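You operate a simulated robot arm through the tools that you are given. There is no shell and no other tool.

Carry out the task below with a simulated robot arm. There is one attempt and no reset: what you move stays moved.

## Task
Clear the driver's NOT OK and tighten the green cylinder's valve to 90 Nm.
Fine: change to the 24 socket, press reset, one good run; both sockets go back on their plate and the driver in its holster. Set down upright: socket.

The check looks at the end state, three seconds after you hand in, the way a careful person would. Anything else that was tipped, shoved, dropped, spilled or broken makes it a failure.

## Robot
A 6-joint arm with a three-finger gripper, fixed in place. Base frame: the origin is on the floor under the middle of its stand, x ahead of it, y to its left, z up. Lengths are in mm, angles in rad, forces in N, time in s.
It reaches about 1213 mm from its shoulder. Its first joint turns from -2.897 to 2.897 rad. Payload 4.89 kg.
The TCP is the grasp point between the finger pads, 30 mm short of the fingertips. In the tool frame z runs along the fingers and y along their closing line. The gripper opens to 164 mm; its body begins 125 mm behind the TCP.
Orientation is that of the tool frame in the base frame, as [roll, pitch, yaw] about the fixed x, y, z axes, in that order (R = Rz(yaw) Ry(pitch) Rx(roll)). With the fingers straight down and closing along the base's y, the tool's x points along the base's -x, its y along +y and its z along -z.

## Interface
- The arm moves only by the tool step_arm. Its argument "rows" is text: rows parted by semicolons, each of 7 numbers parted by spaces: the turn, a rotation vector about the base's x, y, z in rad, then the shift along the base's x, y, z in mm, then the opening, from 0 (shut) to 1 (fully open). In form: ax ay az tx ty tz jaw; .... A call has 1 to 20 rows; each row is the pose to reach, as a shift and turn from the pose commanded when the call began. Each row takes 0.2 s and may step no farther than 50 mm and 0.15 rad from the row before; otherwise, or with a gripper value out of range, the whole call is refused. Where a pose cannot be reached the arm comes as near as it can. A force on the tool above 40 N (or 10 N above the force at the start of the call, whichever is more), or a blocked arm, ends the call early, and 0.2 s more pass. Each finger travels about 108 mm/s and halts on what it meets, pressing with about 23 N; the grip force reading is that of the motor and also rises with nothing between the fingers. The clock runs only during rows and for 0.2 s after the last one: add rows that repeat a pose to give the fingers time. It gives the time, the measured TCP pose, the force on the tool (base axes), the opening and the grip force at its end, in the units of the frame above (readings bear some noise), with the torque about the TCP (base axes, N m) and any sound that the robot's microphone picked up.
- Cameras (640 x 400 px; columns grow to the right, rows downward): "scene" is fixed at [229.4, -654.4, 1508.9]; the picture's right is [0.92, -0.40, 0.00], its down [-0.10, -0.23, -0.97] and it looks along [0.39, 0.89, -0.25] (base axes); focal length 373 px, centre (320, 200). "wrist" rides on the gripper at [76, -2, -152] in the tool frame; the picture's right is [0.02, 1.00, 0.00], its down [-0.88, 0.02, -0.47] and it looks along [-0.47, 0.01, 0.88] (tool axes); focal length 247 px, centre (320, 200). There is no depth. A picture from a camera that has moved, and an enlarged one, comes with that camera's place and axes in the base frame and with its lens. The place of the scene camera against the robot may be out by one fixed shift of up to 18 mm in any direction.
- grab_frame(camera): a new picture of that camera. The clock stands still meanwhile.
- raise_lower(by): moves the trunk up (or, below 0, down) by that many mm; the arm rides with it, the base frame stays. It gives what a move gives, with no picture.
- close_up(camera, box): a new picture of the part [left, top, right, bottom] of that camera's present view, enlarged. The clock stands still meanwhile.
- close_job(): hands the job in; it is judged then, once.

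Places have to be worked out from the pictures, the camera data and where the tool is seen. Open the gripper and draw the arm clear of the work before you hand the job in, unless the task says otherwise.

The tools are called as a command line: name --argument value ..., lists and objects as JSON in quotes. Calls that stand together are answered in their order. step_arm: Moves the arm, as the interface text tells. Its arguments: {"type":"object","properties":{"rows":{"type":"string"}},"required":["rows"]} The other tools are called the same way: raise_lower (by) moves the trunk up or down; grab_frame (camera) takes a picture; close_up (camera, box) takes an enlarged picture of a part of a camera's view; close_job () hands the job in.

At the start:

```text
t: 0.0
ee_pos: [505.3, 345.5, 1410.9]
orientation: [-3.141, 0.0, -3.141]
ft_force: [0.7, -0.3, 0.0]
ft_torque: [0.01, 0.01, -0.01]
gripper_width: 163.9
finger_force: 0.1
trunk travel left (down, up): [-175.0, 215.0]
```

scene: 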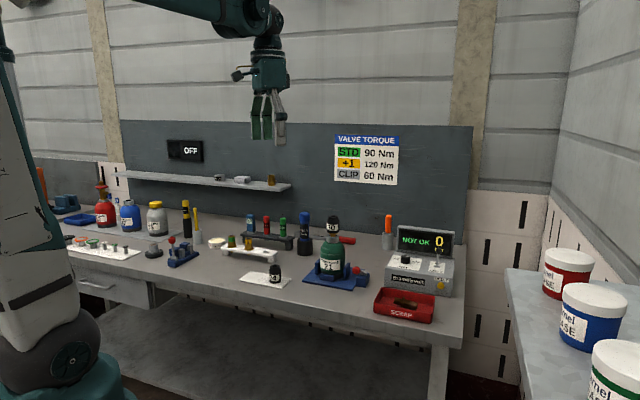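
wrist: 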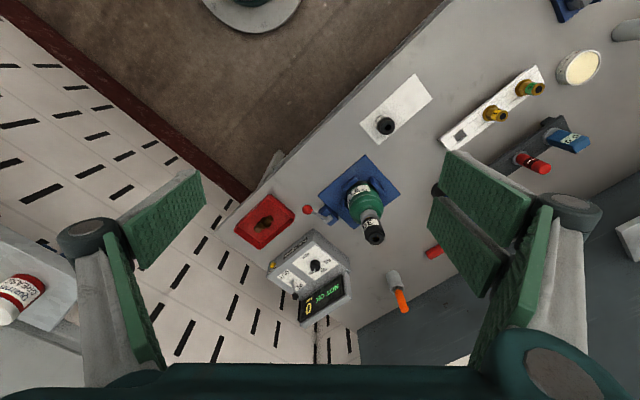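

I'll start by looking at the scene closely before moving anything.

close_up --camera "scene" --box '[200, 180, 360, 300]'

close_up --camera "scene" --box '[320, 200, 480, 330]'

close_up --camera "wrist" --box '[220, 60, 460, 340]'

close_up --camera "scene" --box '[40, 170, 220, 290]'

```text
3.33 times, centred on (280, 240) of scene
camera zoom: at [229.4, -654.4, 1508.9], right [0.92, -0.4, 0.0], down [-0.1, -0.23, -0.97], along [0.39, 0.89, -0.25], focal length 1242 px, centre (453, 67)
```

zoom: 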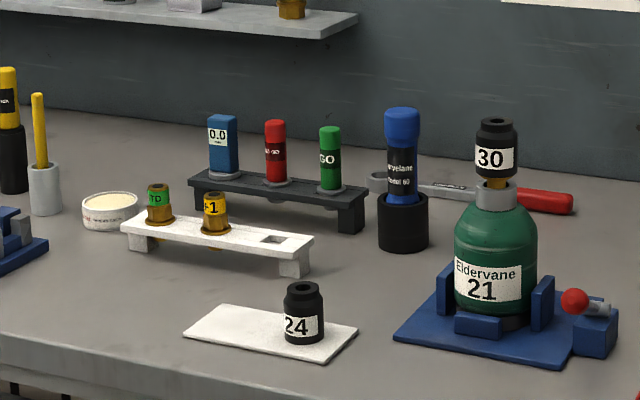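

```text
3.08 times, centred on (400, 265) of scene
camera zoom: at [229.4, -654.4, 1508.9], right [0.92, -0.4, 0.0], down [-0.1, -0.23, -0.97], along [0.39, 0.89, -0.25], focal length 1146 px, centre (74, 0)
```

zoom: 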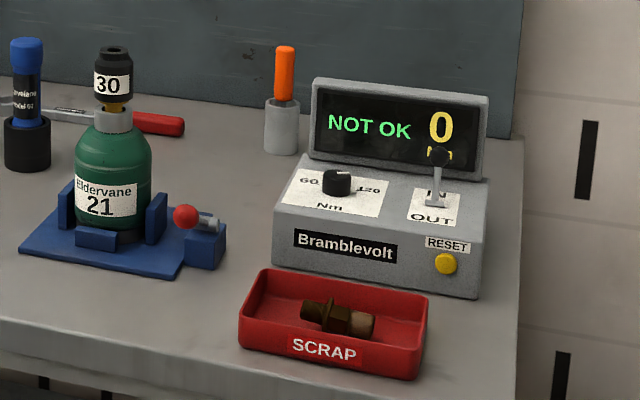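

```text
1.43 times, centred on (340, 200) of wrist
camera zoom: at [428.4, 345.4, 1563.1], right [-0.02, 1.0, 0.0], down [0.88, 0.02, 0.47], along [0.47, 0.01, -0.88], focal length 353 px, centre (291, 200)
```

zoom: 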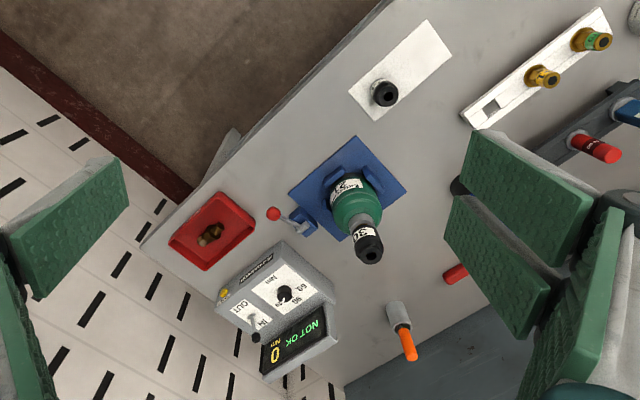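

```text
3.33 times, centred on (130, 230) of scene
camera zoom: at [229.4, -654.4, 1508.9], right [0.92, -0.4, 0.0], down [-0.1, -0.23, -0.97], along [0.39, 0.89, -0.25], focal length 1242 px, centre (953, 100)
```

zoom: 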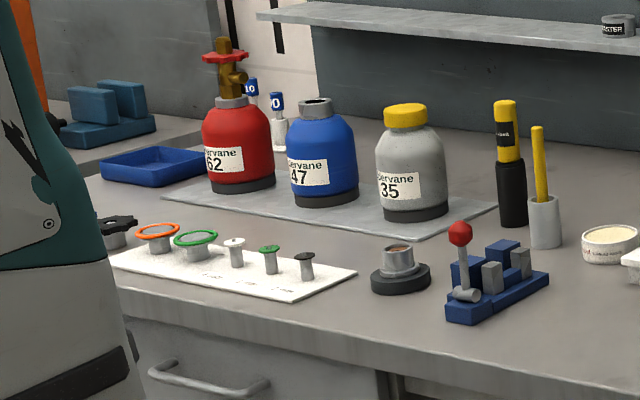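

The 30 socket sits on the green cylinder's valve, and the 24 is on the white plate. I'll look more closely at the labels, the dial, the switch and the candidate drivers.

close_up --camera "scene" --box '[285, 200, 345, 260]'

close_up --camera "scene" --box '[380, 220, 470, 300]'

close_up --camera "scene" --box '[170, 190, 230, 260]'

close_up --camera "scene" --box '[300, 205, 380, 295]'

close_up --camera "wrist" --box '[260, 220, 360, 330]'

close_up --camera "scene" --box '[110, 110, 410, 210]'

```text
6.67 times, centred on (315, 230) of scene
camera zoom: at [229.4, -654.4, 1508.9], right [0.92, -0.4, 0.0], down [-0.1, -0.23, -0.97], along [0.39, 0.89, -0.25], focal length 2484 px, centre (353, 0)
```

zoom: 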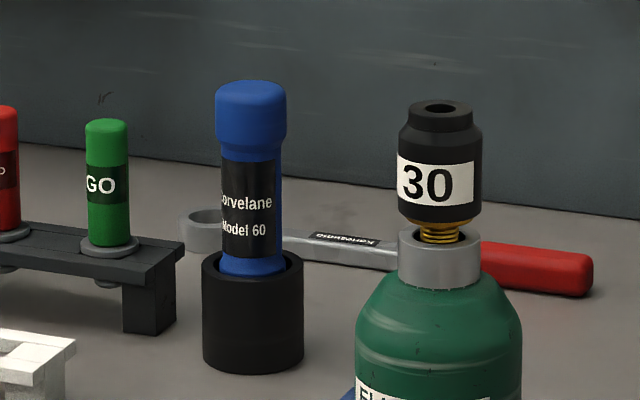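

```text
5.00 times, centred on (425, 260) of scene
camera zoom: at [229.4, -654.4, 1508.9], right [0.92, -0.4, 0.0], down [-0.1, -0.23, -0.97], along [0.39, 0.89, -0.25], focal length 1863 px, centre (-205, -100)
```

zoom: 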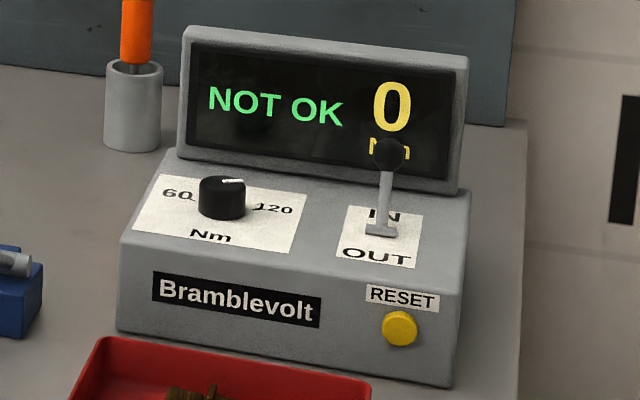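

```text
5.71 times, centred on (200, 225) of scene
camera zoom: at [229.4, -654.4, 1508.9], right [0.92, -0.4, 0.0], down [-0.1, -0.23, -0.97], along [0.39, 0.89, -0.25], focal length 2129 px, centre (1006, 57)
```

zoom: 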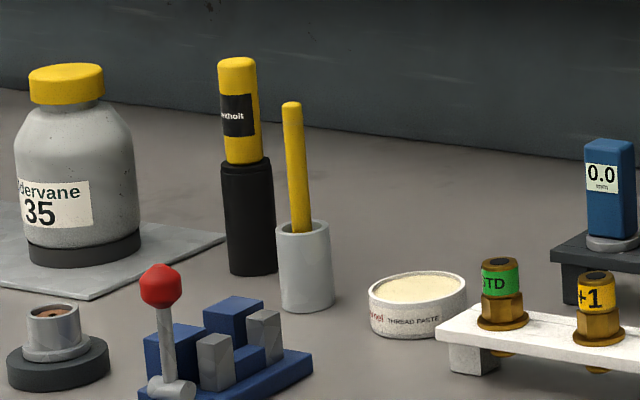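

```text
4.44 times, centred on (340, 250) of scene
camera zoom: at [229.4, -654.4, 1508.9], right [0.92, -0.4, 0.0], down [-0.1, -0.23, -0.97], along [0.39, 0.89, -0.25], focal length 1656 px, centre (231, -22)
```

zoom: 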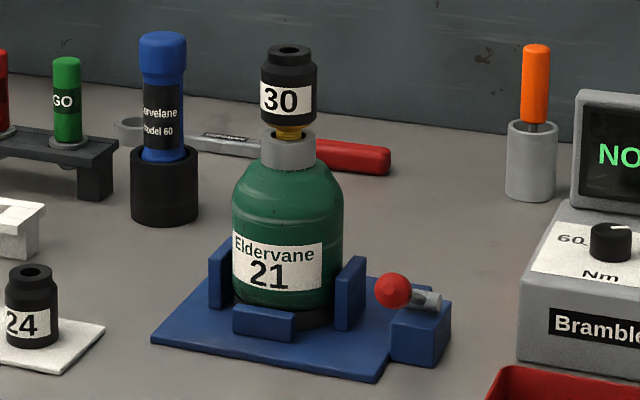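

```text
3.64 times, centred on (310, 275) of wrist
camera zoom: at [428.4, 345.4, 1563.1], right [-0.02, 1.0, 0.0], down [0.88, 0.02, 0.47], along [0.47, 0.01, -0.88], focal length 898 px, centre (356, -73)
```

zoom: 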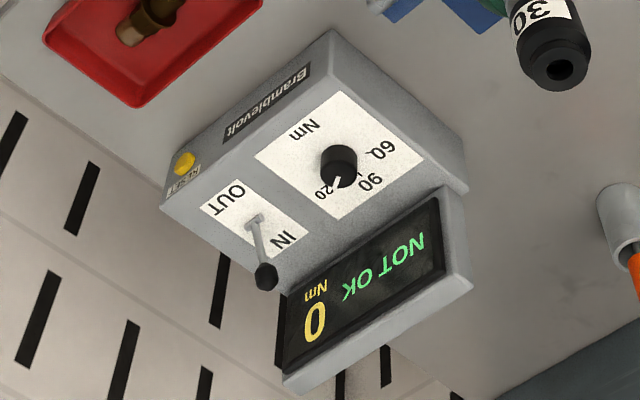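

```text
2.13 times, centred on (260, 160) of scene
camera zoom: at [229.4, -654.4, 1508.9], right [0.92, -0.4, 0.0], down [-0.1, -0.23, -0.97], along [0.39, 0.89, -0.25], focal length 795 px, centre (448, 285)
```

zoom: 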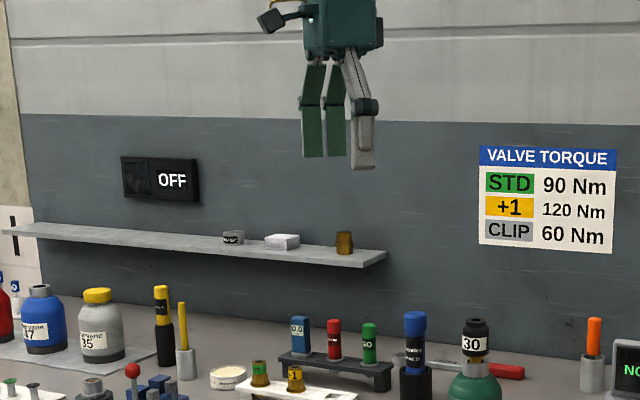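

The display reads NOT OK, and the dial pointer seems to lie between 90 and 120, so I need a better view. I'll turn the wrist camera towards the bench back to read the tool labels and find things.

step_arm --rows "0 0 0.14 -15 0 -20 1; 0 0 0.28 -30 0 -40 1; 0 0 0.42 -45 0 -60 1; 0 0 0.56 -60 0 -80 1; 0 0 0.70 -75 0 -100 1"

```text
t: 1.2
ee_pos: [430.0, 346.1, 1310.2]
orientation: [-3.141, -0.001, -2.441]
ft_force: [0.0, -0.2, -1.1]
ft_torque: [-0.02, 0.04, -0.01]
gripper_width: 164.1
finger_force: 0.1
trunk travel left (down, up): [-175.0, 215.0]
```

The yaw worked. Next I'll tilt the camera up to look more horizontally at the back of the bench.

step_arm --rows "0.077 -0.092 0 0 0 0 1; 0.155 -0.184 0 0 0 0 1; 0.232 -0.275 0 0 0 0 1; 0.309 -0.367 0 0 0 0 1; 0.386 -0.459 0 0 0 0 1"

grab_frame --camera "wrist"

grab_frame --camera "scene"

```text
t: 2.4
ee_pos: [428.4, 346.5, 1310.2]
orientation: [3.142, 0.604, -2.443]
ft_force: [0.6, 0.9, 0.5]
ft_torque: [-0.08, 0.05, 0.0]
gripper_width: 164.0
finger_force: 0.0
trunk travel left (down, up): [-175.0, 215.0]
```

```text
taken
camera wrist: at [317.3, 250.5, 1392.8], right [-0.66, 0.75, -0.01], down [0.34, 0.31, 0.89], along [0.67, 0.58, -0.46], focal length 247 px, centre (320, 200)
```

wrist: 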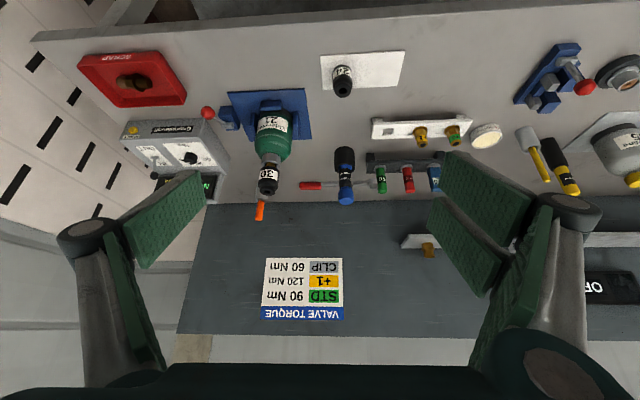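

```text
taken
```

scene: 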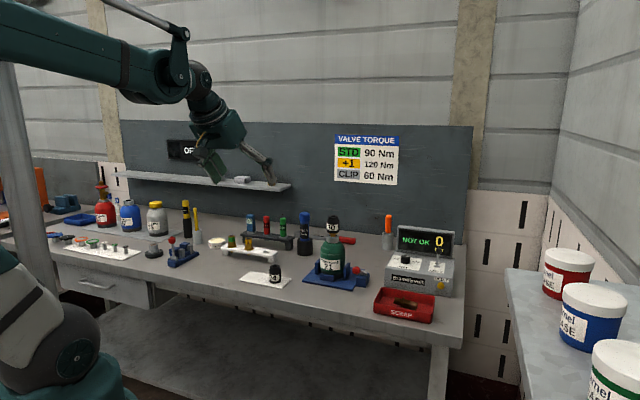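

close_up --camera "wrist" --box '[310, 130, 390, 220]'

close_up --camera "wrist" --box '[500, 30, 640, 210]'

close_up --camera "wrist" --box '[110, 40, 250, 210]'

close_up --camera "wrist" --box '[220, 50, 420, 220]'

```text
4.44 times, centred on (350, 175) of wrist
camera zoom: at [317.3, 250.5, 1392.8], right [-0.66, 0.75, -0.01], down [0.34, 0.31, 0.89], along [0.67, 0.58, -0.46], focal length 1098 px, centre (187, 311)
```

zoom: 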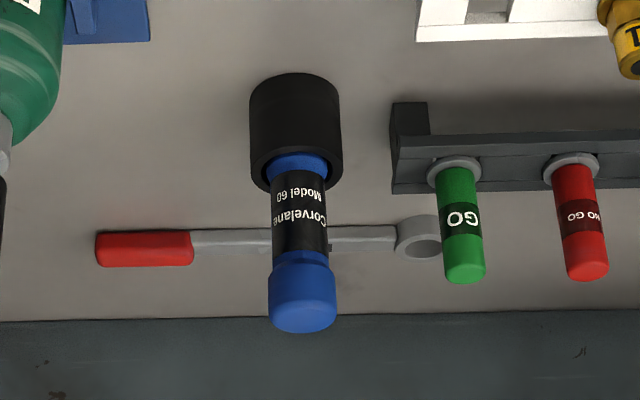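

```text
2.22 times, centred on (570, 120) of wrist
camera zoom: at [317.3, 250.5, 1392.8], right [-0.66, 0.75, -0.01], down [0.34, 0.31, 0.89], along [0.67, 0.58, -0.46], focal length 549 px, centre (-236, 378)
```

zoom: 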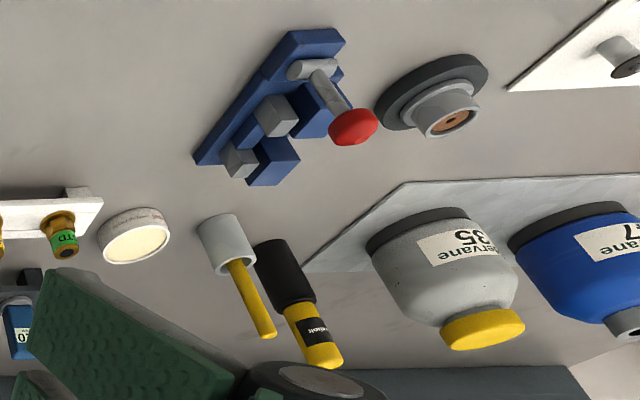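

```text
2.35 times, centred on (180, 125) of wrist
camera zoom: at [317.3, 250.5, 1392.8], right [-0.66, 0.75, -0.01], down [0.34, 0.31, 0.89], along [0.67, 0.58, -0.46], focal length 581 px, centre (649, 376)
```

zoom: 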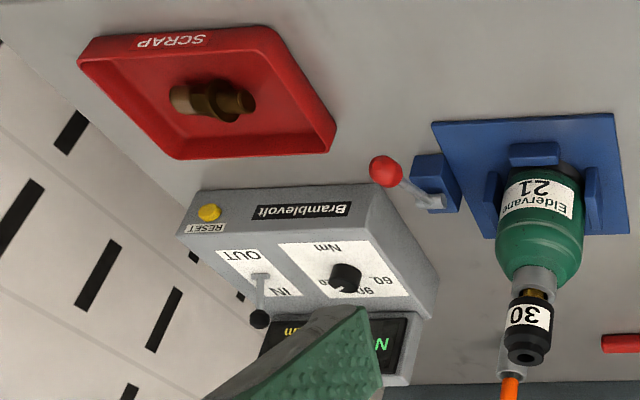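

```text
2.35 times, centred on (320, 135) of wrist
camera zoom: at [317.3, 250.5, 1392.8], right [-0.66, 0.75, -0.01], down [0.34, 0.31, 0.89], along [0.67, 0.58, -0.46], focal length 581 px, centre (320, 353)
```

zoom: 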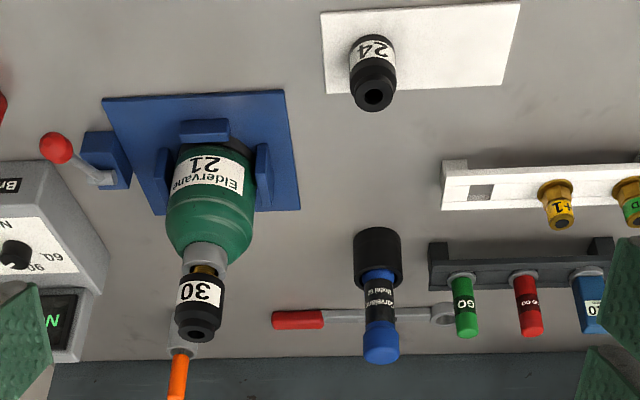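

close_up --camera "wrist" --box '[535, 130, 595, 200]'

close_up --camera "scene" --box '[176, 195, 206, 225]'

close_up --camera "wrist" --box '[120, 110, 220, 190]'

close_up --camera "scene" --box '[380, 245, 430, 285]'

```text
5.71 times, centred on (565, 165) of wrist
camera zoom: at [317.3, 250.5, 1392.8], right [-0.66, 0.75, -0.01], down [0.34, 0.31, 0.89], along [0.67, 0.58, -0.46], focal length 1411 px, centre (-1080, 400)
```

zoom: 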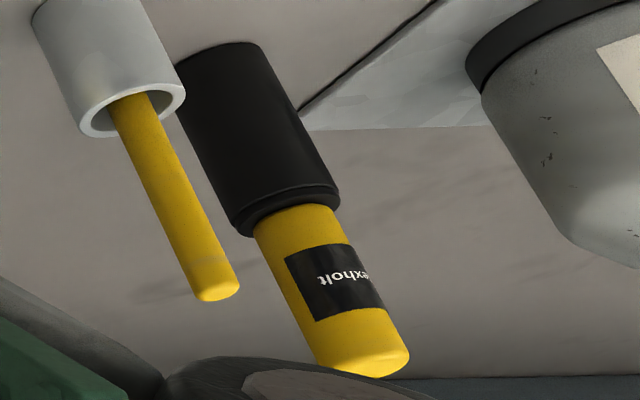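

```text
13.33 times, centred on (191, 210) of scene
camera zoom: at [229.4, -654.4, 1508.9], right [0.92, -0.4, 0.0], down [-0.1, -0.23, -0.97], along [0.39, 0.89, -0.25], focal length 4968 px, centre (2040, 67)
```

zoom: 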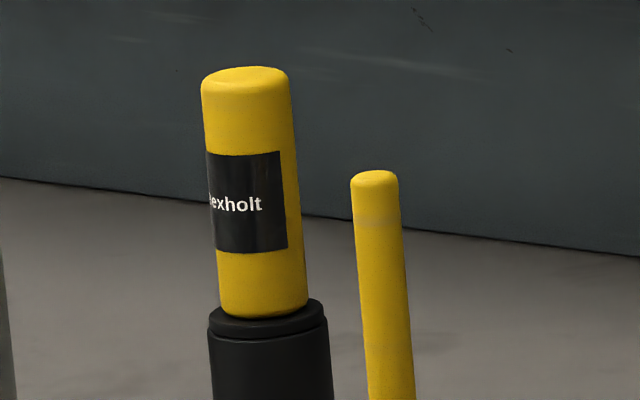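

```text
5.00 times, centred on (170, 150) of wrist
camera zoom: at [317.3, 250.5, 1392.8], right [-0.66, 0.75, -0.01], down [0.34, 0.31, 0.89], along [0.67, 0.58, -0.46], focal length 1235 px, centre (1070, 450)
```

zoom: 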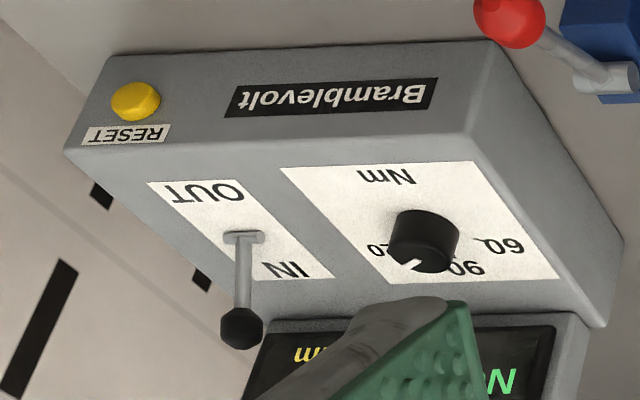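

```text
10.00 times, centred on (405, 265) of scene
camera zoom: at [229.4, -654.4, 1508.9], right [0.92, -0.4, 0.0], down [-0.1, -0.23, -0.97], along [0.39, 0.89, -0.25], focal length 3726 px, centre (-530, -450)
```

zoom: 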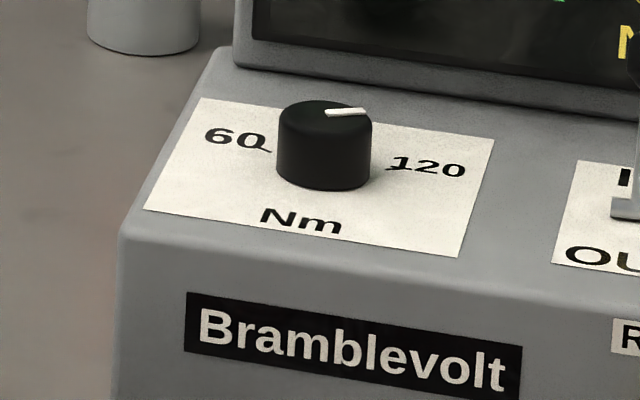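

The dial pointer is on 120, so it must be turned to 90. The lever leans to IN. I estimate the knob top at (966,340,992), the reset button at (1005,200,942), the 30 socket top at (761,479,1119), the 24 top at (550,509,963) and the blue driver at (742,714). I'll level the tool and move high over the controller for a closer look.

step_arm --rows "-0.077 0.092 0 40 0 0 1; -0.155 0.184 0 80 -10 0 1; -0.232 0.275 0 120 -20 0 1; -0.309 0.367 0 165 -30 0 1; -0.386 0.459 0 210 -40 0 1; -0.386 0.459 0 255 -50 0 1; -0.386 0.459 0 300 -60 0 1; -0.386 0.459 0 345 -70 0 1; -0.386 0.459 0 390 -75 0 1; -0.386 0.459 0 435 -76 0 1; -0.386 0.459 0 470 -76 0 1"

step_arm --rows "0 0 0.06 0 0 -30 1; 0 0 0.12 0 0 -70 1; 0 0 0.12 0 0 -100 1"

grab_frame --camera "wrist"

grab_frame --camera "scene"

```text
t: 4.8
ee_pos: [898.0, 268.0, 1310.0]
orientation: [-3.141, 0.001, -2.442]
ft_force: [-0.8, -0.3, 0.4]
ft_torque: [0.0, -0.14, 0.02]
gripper_width: 163.9
finger_force: 0.0
trunk travel left (down, up): [-175.0, 215.0]
```

```text
t: 5.6
ee_pos: [898.4, 269.3, 1212.8]
orientation: [3.141, 0.0, -2.322]
ft_force: [-0.2, 0.7, -1.2]
ft_torque: [0.03, -0.02, 0.0]
gripper_width: 163.7
finger_force: 0.1
trunk travel left (down, up): [-175.0, 215.0]
```

```text
taken
camera wrist: at [848.6, 213.8, 1364.1], right [-0.75, 0.67, 0.0], down [0.59, 0.66, 0.47], along [0.32, 0.35, -0.88], focal length 247 px, centre (320, 200)
```

wrist: 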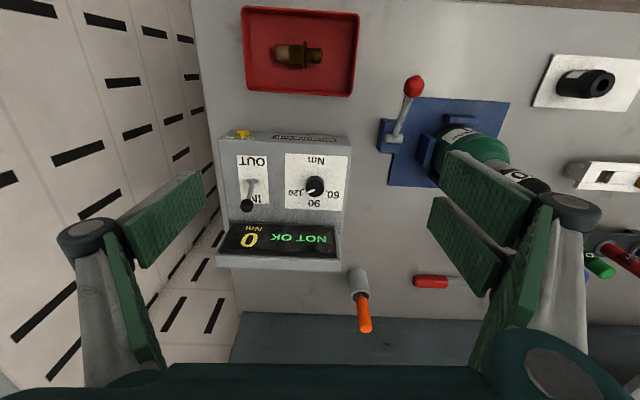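

```text
taken
```

scene: 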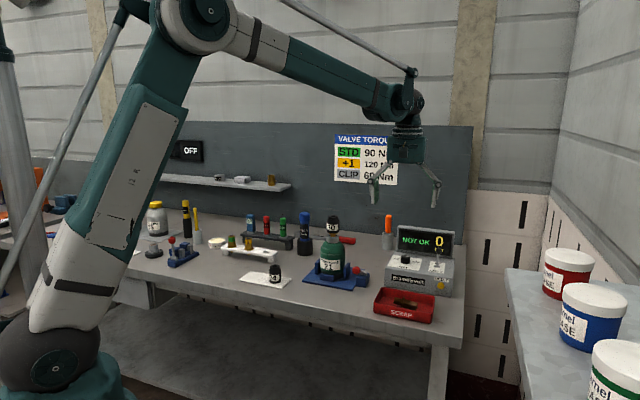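

close_up --camera "wrist" --box '[205, 120, 365, 275]'

close_up --camera "wrist" --box '[370, 60, 560, 220]'

close_up --camera "wrist" --box '[280, 145, 360, 220]'

```text
2.58 times, centred on (285, 198) of wrist
camera zoom: at [848.6, 213.8, 1364.1], right [-0.75, 0.67, 0.0], down [0.59, 0.66, 0.47], along [0.32, 0.35, -0.88], focal length 637 px, centre (410, 206)
```

zoom: 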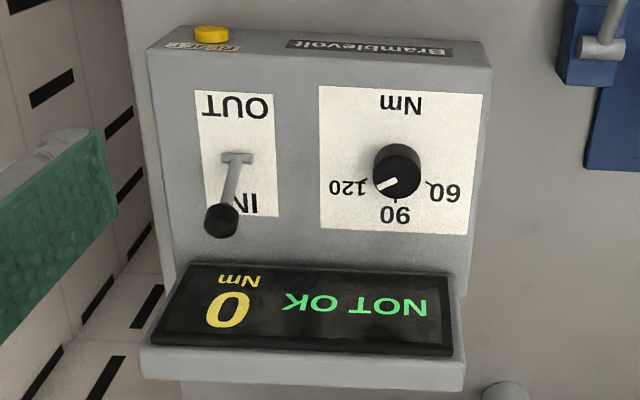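

```text
2.50 times, centred on (465, 140) of wrist
camera zoom: at [848.6, 213.8, 1364.1], right [-0.75, 0.67, 0.0], down [0.59, 0.66, 0.47], along [0.32, 0.35, -0.88], focal length 617 px, centre (-42, 350)
```

zoom: 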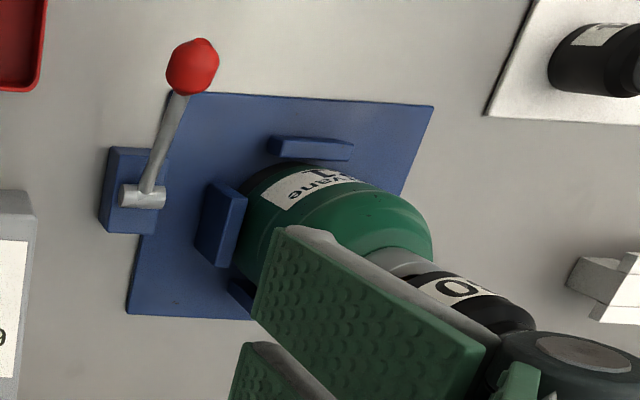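

```text
5.33 times, centred on (320, 182) of wrist
camera zoom: at [848.6, 213.8, 1364.1], right [-0.75, 0.67, 0.0], down [0.59, 0.66, 0.47], along [0.32, 0.35, -0.88], focal length 1317 px, centre (320, 293)
```

zoom: 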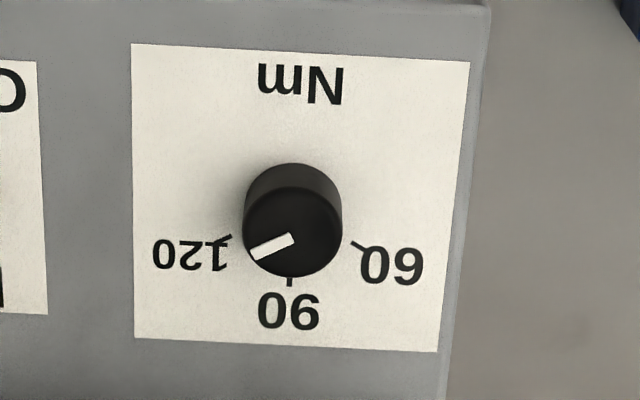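

The dial clearly points to 120. I'll close the fingers to see where they meet in the picture. That checks the camera and shows the finger shape.

step_arm --rows "0 0 0 0 0 0 0.5; 0 0 0 0 0 0 0.3; 0 0 0 0 0 0 0; 0 0 0 0 0 0 0; 0 0 0 0 0 0 0; 0 0 0 0 0 0 0"

grab_frame --camera "wrist"

close_up --camera "scene" --box '[350, 80, 450, 220]'

```text
t: 7.0
ee_pos: [898.9, 269.4, 1211.9]
orientation: [3.141, 0.001, -2.321]
ft_force: [0.5, -0.2, 0.3]
ft_torque: [-0.02, 0.0, -0.02]
gripper_width: 0.0
finger_force: 22.6
trunk travel left (down, up): [-175.0, 215.0]
```

```text
taken
camera wrist: at [848.6, 213.8, 1364.3], right [-0.75, 0.67, 0.0], down [0.59, 0.66, 0.47], along [0.32, 0.35, -0.88], focal length 247 px, centre (320, 200)
```

wrist: 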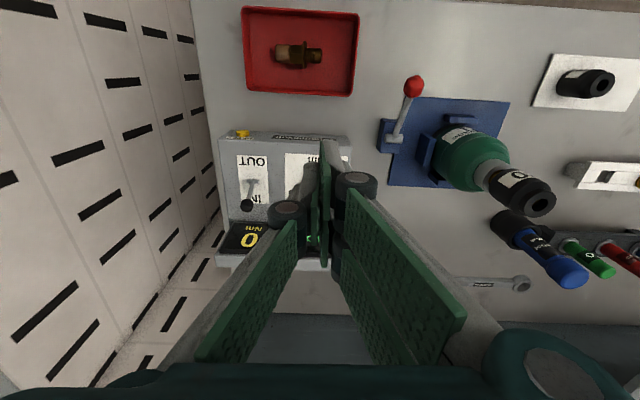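

```text
2.86 times, centred on (400, 150) of scene
camera zoom: at [229.4, -654.4, 1508.9], right [0.92, -0.4, 0.0], down [-0.1, -0.23, -0.97], along [0.39, 0.89, -0.25], focal length 1065 px, centre (91, 343)
```

zoom: 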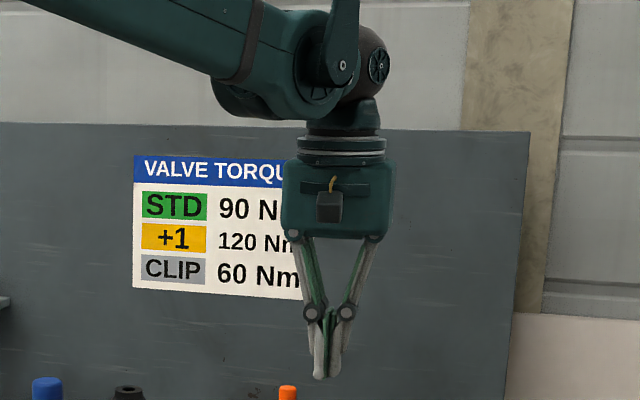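

close_up --camera "wrist" --box '[260, 120, 400, 290]'

close_up --camera "scene" --box '[375, 150, 425, 220]'

```text
2.35 times, centred on (330, 205) of wrist
camera zoom: at [848.6, 213.8, 1364.3], right [-0.75, 0.67, 0.0], down [0.59, 0.66, 0.47], along [0.32, 0.35, -0.88], focal length 581 px, centre (296, 188)
```

zoom: 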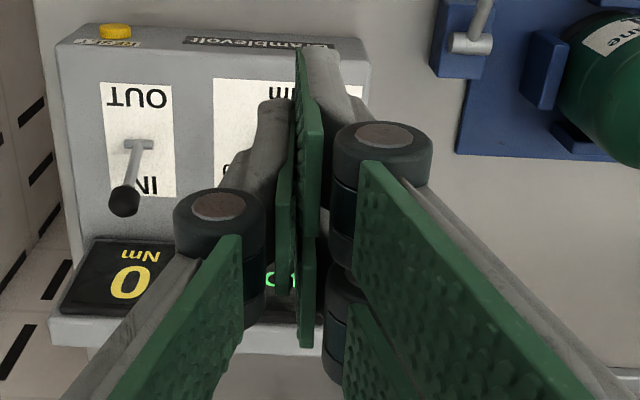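

```text
5.71 times, centred on (400, 185) of scene
camera zoom: at [229.4, -654.4, 1508.9], right [0.92, -0.4, 0.0], down [-0.1, -0.23, -0.97], along [0.39, 0.89, -0.25], focal length 2129 px, centre (-137, 286)
```

zoom: 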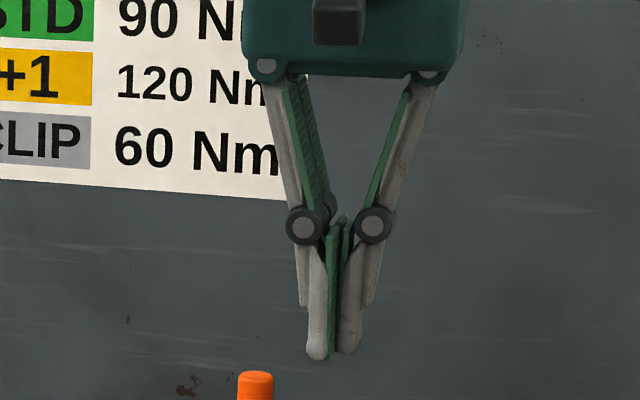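

close_up --camera "wrist" --box '[430, 110, 590, 230]'

close_up --camera "wrist" --box '[520, 40, 640, 130]'

close_up --camera "wrist" --box '[480, 190, 640, 300]'

```text
3.33 times, centred on (510, 170) of wrist
camera zoom: at [848.6, 213.8, 1364.3], right [-0.75, 0.67, 0.0], down [0.59, 0.66, 0.47], along [0.32, 0.35, -0.88], focal length 823 px, centre (-313, 300)
```

zoom: 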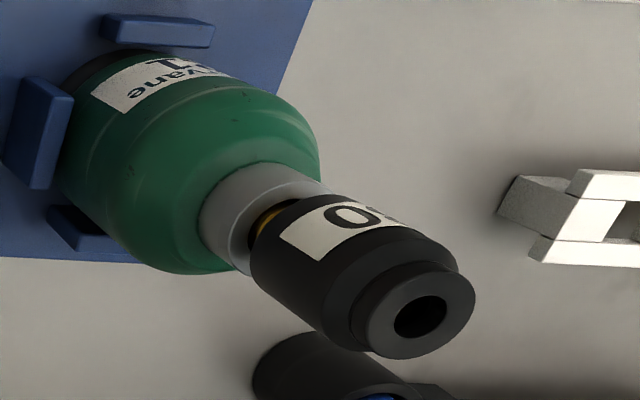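

```text
4.44 times, centred on (580, 85) of wrist
camera zoom: at [848.6, 213.8, 1364.3], right [-0.75, 0.67, 0.0], down [0.59, 0.66, 0.47], along [0.32, 0.35, -0.88], focal length 1098 px, centre (-836, 711)
```

zoom: 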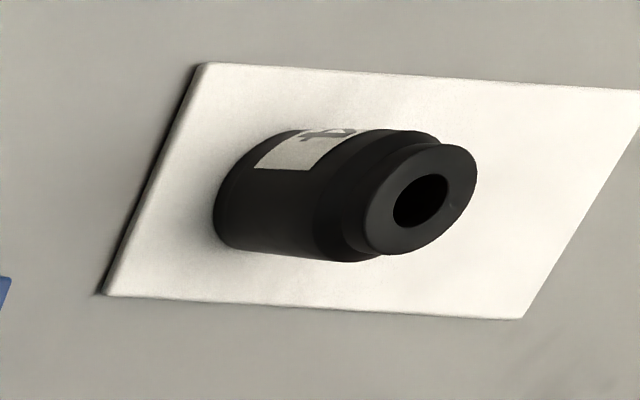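

```text
3.64 times, centred on (560, 245) of wrist
camera zoom: at [848.6, 213.8, 1364.3], right [-0.75, 0.67, 0.0], down [0.59, 0.66, 0.47], along [0.32, 0.35, -0.88], focal length 898 px, centre (-553, 36)
```

zoom: 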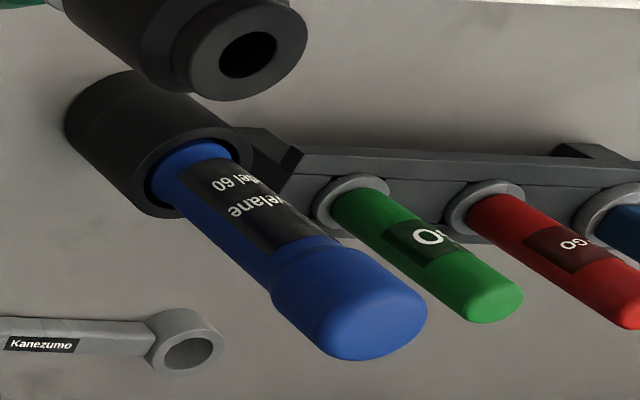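

Fingers meet where expected: the thumb on the bench's right side and the two-finger side on the left. I'll go above the knob with the tool yawed −0.35 rad and the jaws part-open, then check alignment in the picture.

step_arm --rows "0 0 -0.07 15 14 0 0.3; 0 0 -0.14 30 28 0 0.45; 0 0 -0.21 45 43 0 0.45; 0 0 -0.28 60 57 -20 0.45; 0 0 -0.35 75 71 -50 0.45; 0 0 -0.35 75 71 -75 0.45; 0 0 -0.35 75 71 -92 0.45"

grab_frame --camera "wrist"

close_up --camera "scene" --box '[360, 150, 480, 300]'

```text
t: 8.6
ee_pos: [974.5, 340.3, 1117.3]
orientation: [3.141, 0.0, -2.672]
ft_force: [-0.1, 0.0, 0.3]
ft_torque: [0.0, 0.01, -0.01]
gripper_width: 73.4
finger_force: 0.1
trunk travel left (down, up): [-175.0, 215.0]
```

```text
taken
camera wrist: at [907.5, 305.6, 1269.7], right [-0.47, 0.88, 0.0], down [0.78, 0.42, 0.47], along [0.42, 0.22, -0.88], focal length 247 px, centre (320, 200)
```

wrist: 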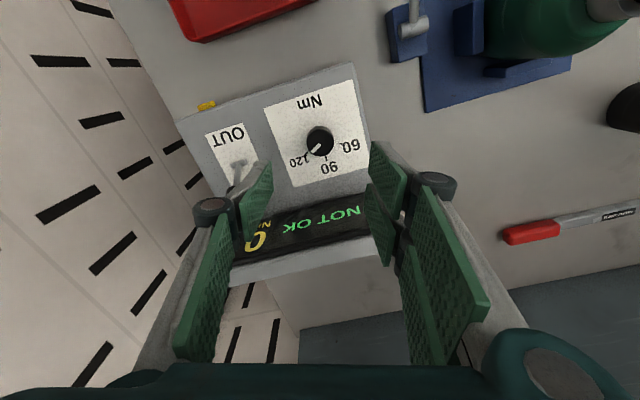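

```text
2.67 times, centred on (420, 225) of scene
camera zoom: at [229.4, -654.4, 1508.9], right [0.92, -0.4, 0.0], down [-0.1, -0.23, -0.97], along [0.39, 0.89, -0.25], focal length 994 px, centre (53, 133)
```

zoom: 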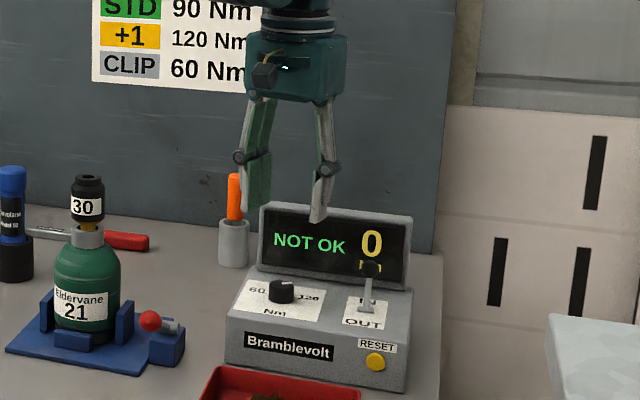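

close_up --camera "wrist" --box '[260, 90, 380, 190]'

```text
4.00 times, centred on (320, 140) of wrist
camera zoom: at [907.5, 305.6, 1269.7], right [-0.47, 0.88, 0.0], down [0.78, 0.42, 0.47], along [0.42, 0.22, -0.88], focal length 988 px, centre (320, 440)
```

zoom: 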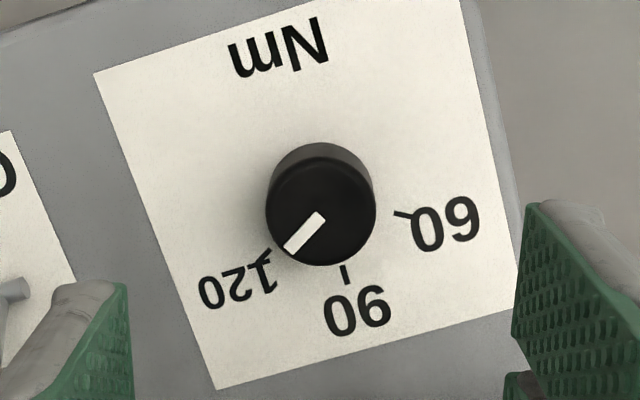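

The knob is right below the TCP at about (974,341), with its top at z≈988 and the panel at ≈971. I'll go down around it with the jaws at about 57 mm, stopping with the fingertips 3–4 mm above the panel.

step_arm --rows "0 0 0 0 0 -30 0.35; 0 0 0 0 0 -60 0.35; 0 0 0 0 0 -85 0.35; 0 0 0 0 0 -100 0.35; 0 0 0 0 0 -112 0.35; 0 0 0 0 0 -112 0.35"

grab_frame --camera "wrist"

close_up --camera "scene" --box '[370, 200, 470, 300]'

```text
t: 10.0
ee_pos: [976.0, 340.0, 1007.5]
orientation: [-3.142, 0.001, -2.671]
ft_force: [-0.7, 0.4, -0.9]
ft_torque: [-0.01, 0.0, 0.02]
gripper_width: 57.6
finger_force: 0.1
trunk travel left (down, up): [-175.0, 215.0]
```

```text
taken
camera wrist: at [908.1, 304.4, 1159.4], right [-0.47, 0.88, 0.0], down [0.78, 0.42, 0.47], along [0.42, 0.22, -0.88], focal length 247 px, centre (320, 200)
```

wrist: 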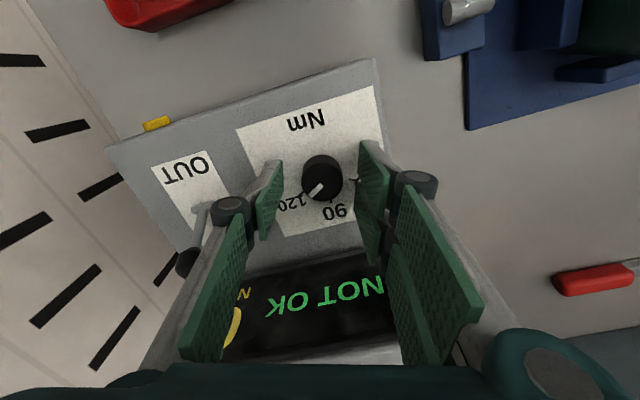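

```text
4.00 times, centred on (420, 250) of scene
camera zoom: at [229.4, -654.4, 1508.9], right [0.92, -0.4, 0.0], down [-0.1, -0.23, -0.97], along [0.39, 0.89, -0.25], focal length 1490 px, centre (-80, 0)
```

zoom: 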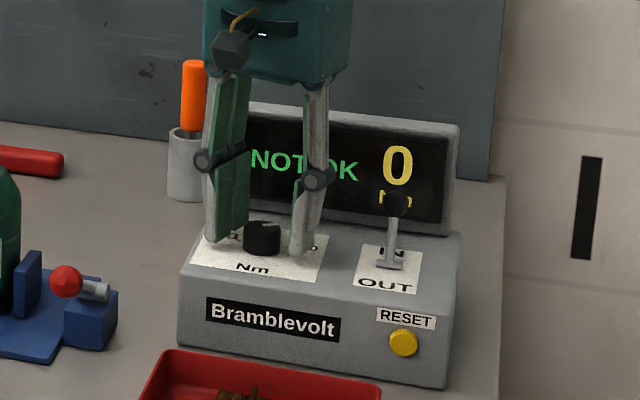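

The knob is centred between the fingers. I'll lower 3 mm more and close on it.

step_arm --rows "0 0 0 -1 1 -3 0.35; 0 0 0 -1 1 -3 0.25; 0 0 0 -1 1 -3 0.15; 0 0 0 -1 1 -3 0.1; 0 0 0 -1 1 -3 0.1"

grab_frame --camera "wrist"

```text
t: 11.2
ee_pos: [974.1, 341.3, 1003.6]
orientation: [-3.141, 0.001, -2.671]
ft_force: [4.6, -6.3, 0.2]
ft_torque: [-0.19, -0.22, 0.0]
gripper_width: 30.4
finger_force: 45.5
trunk travel left (down, up): [-175.0, 215.0]
```

```text
taken
camera wrist: at [907.2, 305.5, 1156.3], right [-0.47, 0.88, 0.0], down [0.78, 0.42, 0.47], along [0.42, 0.22, -0.88], focal length 247 px, centre (320, 200)
```

wrist: 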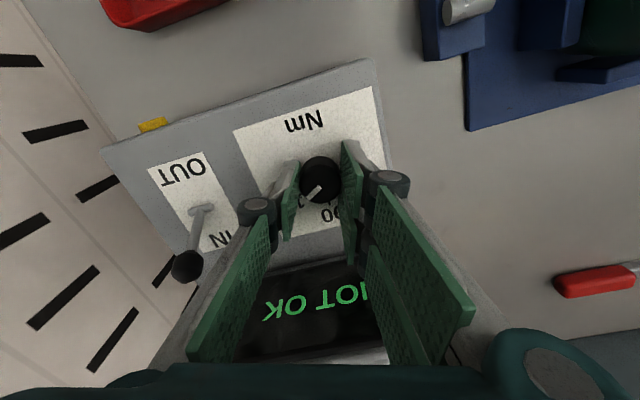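

The knob is gripped at 30.4 mm. I'll turn it counter-clockwise half-way first, then look.

step_arm --rows "0 0 0.1 0 0 0 0.1; 0 0 0.2 0 0 0 0.1; 0 0 0.3 0 0 0 0.1; 0 0 0.4 0 0 0 0.1; 0 0 0.5 0 0 0 0.1; 0 0 0.6 0 0 0 0.1; 0 0 0.6 0 0 0 0.1"

grab_frame --camera "wrist"

close_up --camera "wrist" --box '[250, 120, 390, 240]'

```text
t: 12.8
ee_pos: [974.6, 340.2, 1005.0]
orientation: [3.141, 0.001, -2.071]
ft_force: [28.3, -16.3, 11.3]
ft_torque: [-0.23, -1.03, -0.01]
gripper_width: 30.6
finger_force: 44.9
trunk travel left (down, up): [-175.0, 215.0]
```

```text
taken
camera wrist: at [939.5, 273.6, 1156.2], right [-0.89, 0.46, 0.0], down [0.41, 0.78, 0.47], along [0.22, 0.42, -0.88], focal length 247 px, centre (320, 200)
```

wrist: 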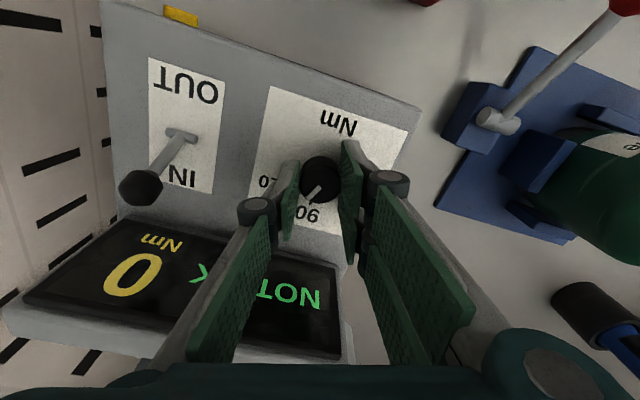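

```text
3.33 times, centred on (320, 180) of wrist
camera zoom: at [939.5, 273.6, 1156.2], right [-0.89, 0.46, 0.0], down [0.41, 0.78, 0.47], along [0.22, 0.42, -0.88], focal length 823 px, centre (320, 267)
```

zoom: 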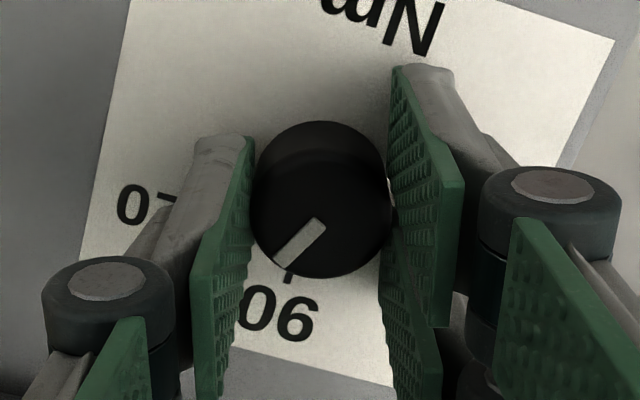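

The knob turned with the gripper and about 20–25° remains to the 90 tick. There's some side force, so I'll ease slightly in its direction while turning another 0.3 rad.

step_arm --rows "0 0 0 1 -0.6 0.3 0.1; 0 0 0.05 1.5 -0.9 0.5 0.1; 0 0 0.1 1.5 -0.9 0.5 0.1; 0 0 0.15 1.5 -0.9 0.5 0.1; 0 0 0.2 1.5 -0.9 0.5 0.1; 0 0 0.25 1.5 -0.9 0.5 0.1; 0 0 0.3 1.5 -0.9 0.5 0.1; 0 0 0.3 1.5 -0.9 0.5 0.1"

close_up --camera "wrist" --box '[250, 120, 390, 240]'

```text
t: 14.6
ee_pos: [975.3, 340.8, 1005.0]
orientation: [3.14, -0.001, -1.77]
ft_force: [-5.3, -16.6, -9.2]
ft_torque: [-0.13, 0.03, 0.0]
gripper_width: 30.7
finger_force: 45.4
trunk travel left (down, up): [-175.0, 215.0]
```

```text
3.33 times, centred on (320, 180) of wrist
camera zoom: at [961.6, 266.3, 1156.3], right [-0.98, 0.18, 0.0], down [0.16, 0.87, 0.47], along [0.08, 0.47, -0.88], focal length 823 px, centre (320, 267)
```

zoom: 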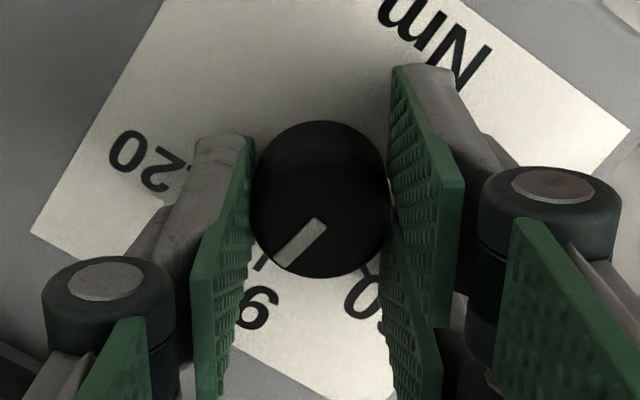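

The pointer is still about 8–9° short of the 90 tick; the marks are 60° apart and I've turned 51.6°. I'll turn the remaining 0.146 rad.

step_arm --rows "0 0 0.05 0 -0.5 -0.3 0.1; 0 0 0.1 0 -0.7 -0.5 0.1; 0 0 0.146 0 -0.7 -0.5 0.1; 0 0 0.146 0 -0.7 -0.5 0.1"

close_up --camera "wrist" --box '[250, 120, 390, 240]'

```text
t: 15.6
ee_pos: [974.3, 339.6, 1004.8]
orientation: [3.141, -0.001, -1.624]
ft_force: [-7.5, -7.7, -2.9]
ft_torque: [-0.05, 0.26, 0.01]
gripper_width: 30.7
finger_force: 45.4
trunk travel left (down, up): [-175.0, 215.0]
```

```text
3.33 times, centred on (320, 180) of wrist
camera zoom: at [972.7, 265.1, 1156.2], right [-1.0, 0.03, 0.0], down [0.03, 0.88, 0.47], along [0.02, 0.47, -0.88], focal length 823 px, centre (320, 267)
```

zoom: 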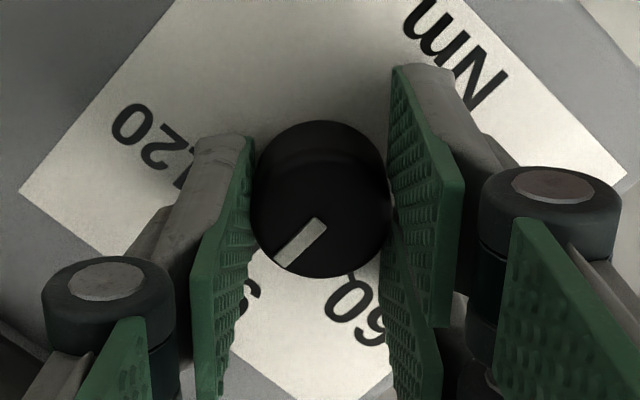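

It's turned by 60°. I'll release, rise straight up and check where the pointer is.

step_arm --rows "0 0 0 0 0 0 0.2; 0 0 0 0 0 0 0.35; 0 0 0 0 0 0 0.35; 0 0 0 0 0 20 0.35; 0 0 0 0 0 50 0.35; 0 0 0 0 0 90 0.35; 0 0 0 0 0 120 0.35; 0 0 0 0 0 120 0.35"

close_up --camera "wrist" --box '[260, 90, 380, 190]'

grab_frame --camera "wrist"

```text
t: 17.4
ee_pos: [973.7, 339.9, 1125.6]
orientation: [3.141, -0.001, -1.626]
ft_force: [-0.2, 0.9, 0.4]
ft_torque: [0.04, -0.05, -0.01]
gripper_width: 57.5
finger_force: 0.1
trunk travel left (down, up): [-175.0, 215.0]
```

```text
4.00 times, centred on (320, 140) of wrist
camera zoom: at [971.7, 264.8, 1277.3], right [-1.0, 0.03, 0.0], down [0.03, 0.88, 0.47], along [0.02, 0.47, -0.88], focal length 988 px, centre (320, 440)
```

zoom: 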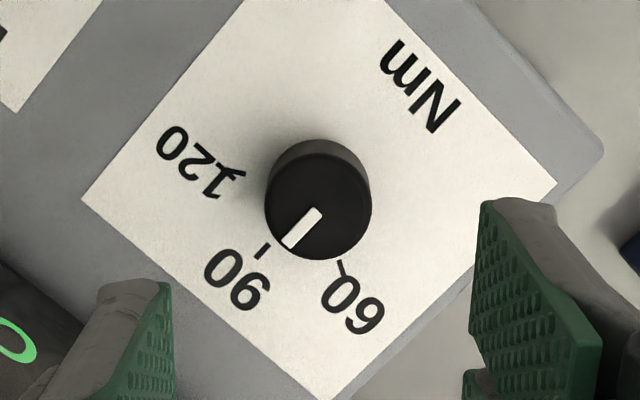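

```text
taken
camera wrist: at [971.7, 264.8, 1277.3], right [-1.0, 0.03, 0.0], down [0.03, 0.88, 0.47], along [0.02, 0.47, -0.88], focal length 247 px, centre (320, 200)
```

wrist: 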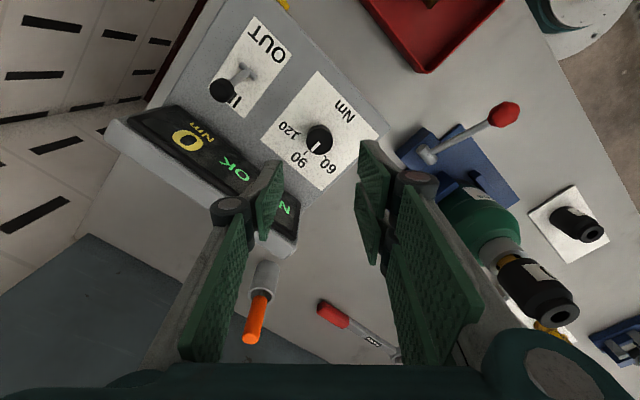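

close_up --camera "wrist" --box '[290, 115, 350, 165]'

close_up --camera "scene" --box '[390, 220, 460, 280]'

```text
8.00 times, centred on (320, 140) of wrist
camera zoom: at [971.7, 264.8, 1277.3], right [-1.0, 0.03, 0.0], down [0.03, 0.88, 0.47], along [0.02, 0.47, -0.88], focal length 1976 px, centre (320, 680)
```

zoom: 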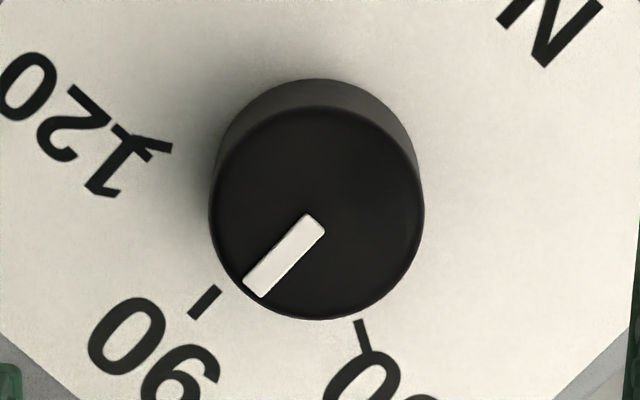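

```text
6.67 times, centred on (425, 250) of scene
camera zoom: at [229.4, -654.4, 1508.9], right [0.92, -0.4, 0.0], down [-0.1, -0.23, -0.97], along [0.39, 0.89, -0.25], focal length 2484 px, centre (-380, -133)
```

zoom: 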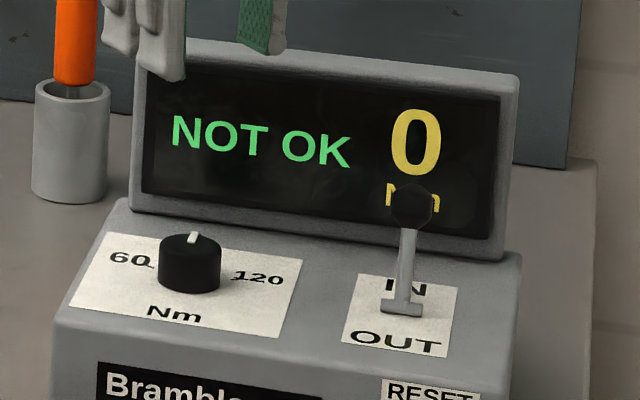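

The pointer is parallel to the 90 tick, so the dial is set. Next is the 30 socket on the valve, at about (754,477) with its top at z≈1121. I'll rise, turn to a bearing that suits the plate and stop above it.

step_arm --rows "0 0 0.08 0 0 40 0.45; 0 0 0.16 0 0 80 0.45; 0 0 0.24 -30 20 105 0.45; 0 0 0.32 -65 40 105 0.45; 0 0 0.40 -100 62 105 0.45; 0 0 0.48 -135 84 105 0.45; 0 0 0.56 -170 106 105 0.45; 0 0 0.64 -200 125 105 0.45; 0 0 0.72 -220 137 105 0.45; 0 0 0.80 -220 137 105 0.45; 0 0 0.84 -220 137 105 0.45; 0 0 0.84 -220 137 105 0.45"

grab_frame --camera "wrist"

grab_frame --camera "scene"

```text
t: 20.0
ee_pos: [754.6, 477.5, 1229.7]
orientation: [-3.141, -0.001, -0.785]
ft_force: [-1.4, 0.6, -0.7]
ft_torque: [0.01, 0.0, 0.02]
gripper_width: 73.5
finger_force: 0.1
trunk travel left (down, up): [-175.0, 215.0]
```

```text
taken
camera wrist: at [810.3, 425.7, 1381.6], right [-0.69, -0.72, 0.0], down [-0.64, 0.61, 0.47], along [-0.34, 0.33, -0.88], focal length 247 px, centre (320, 200)
```

wrist: 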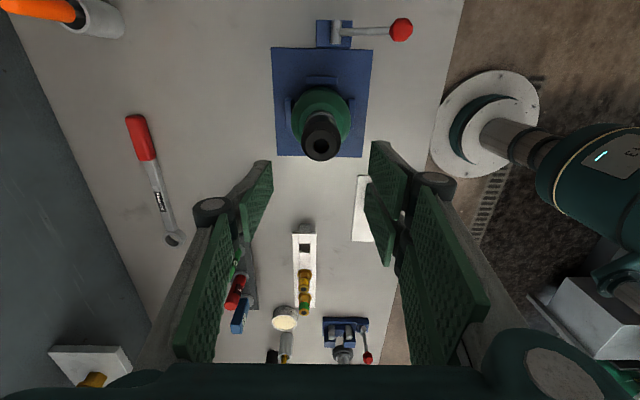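

```text
taken
```

scene: 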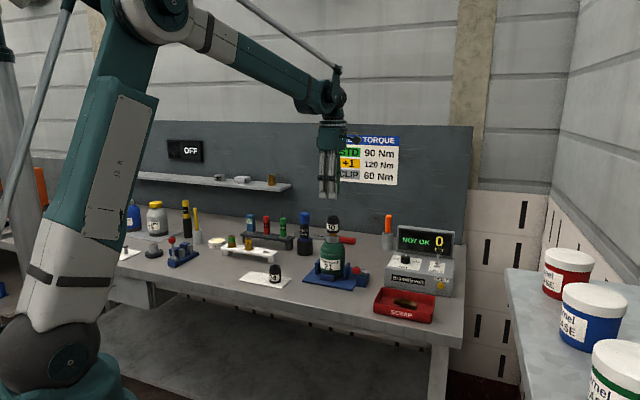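

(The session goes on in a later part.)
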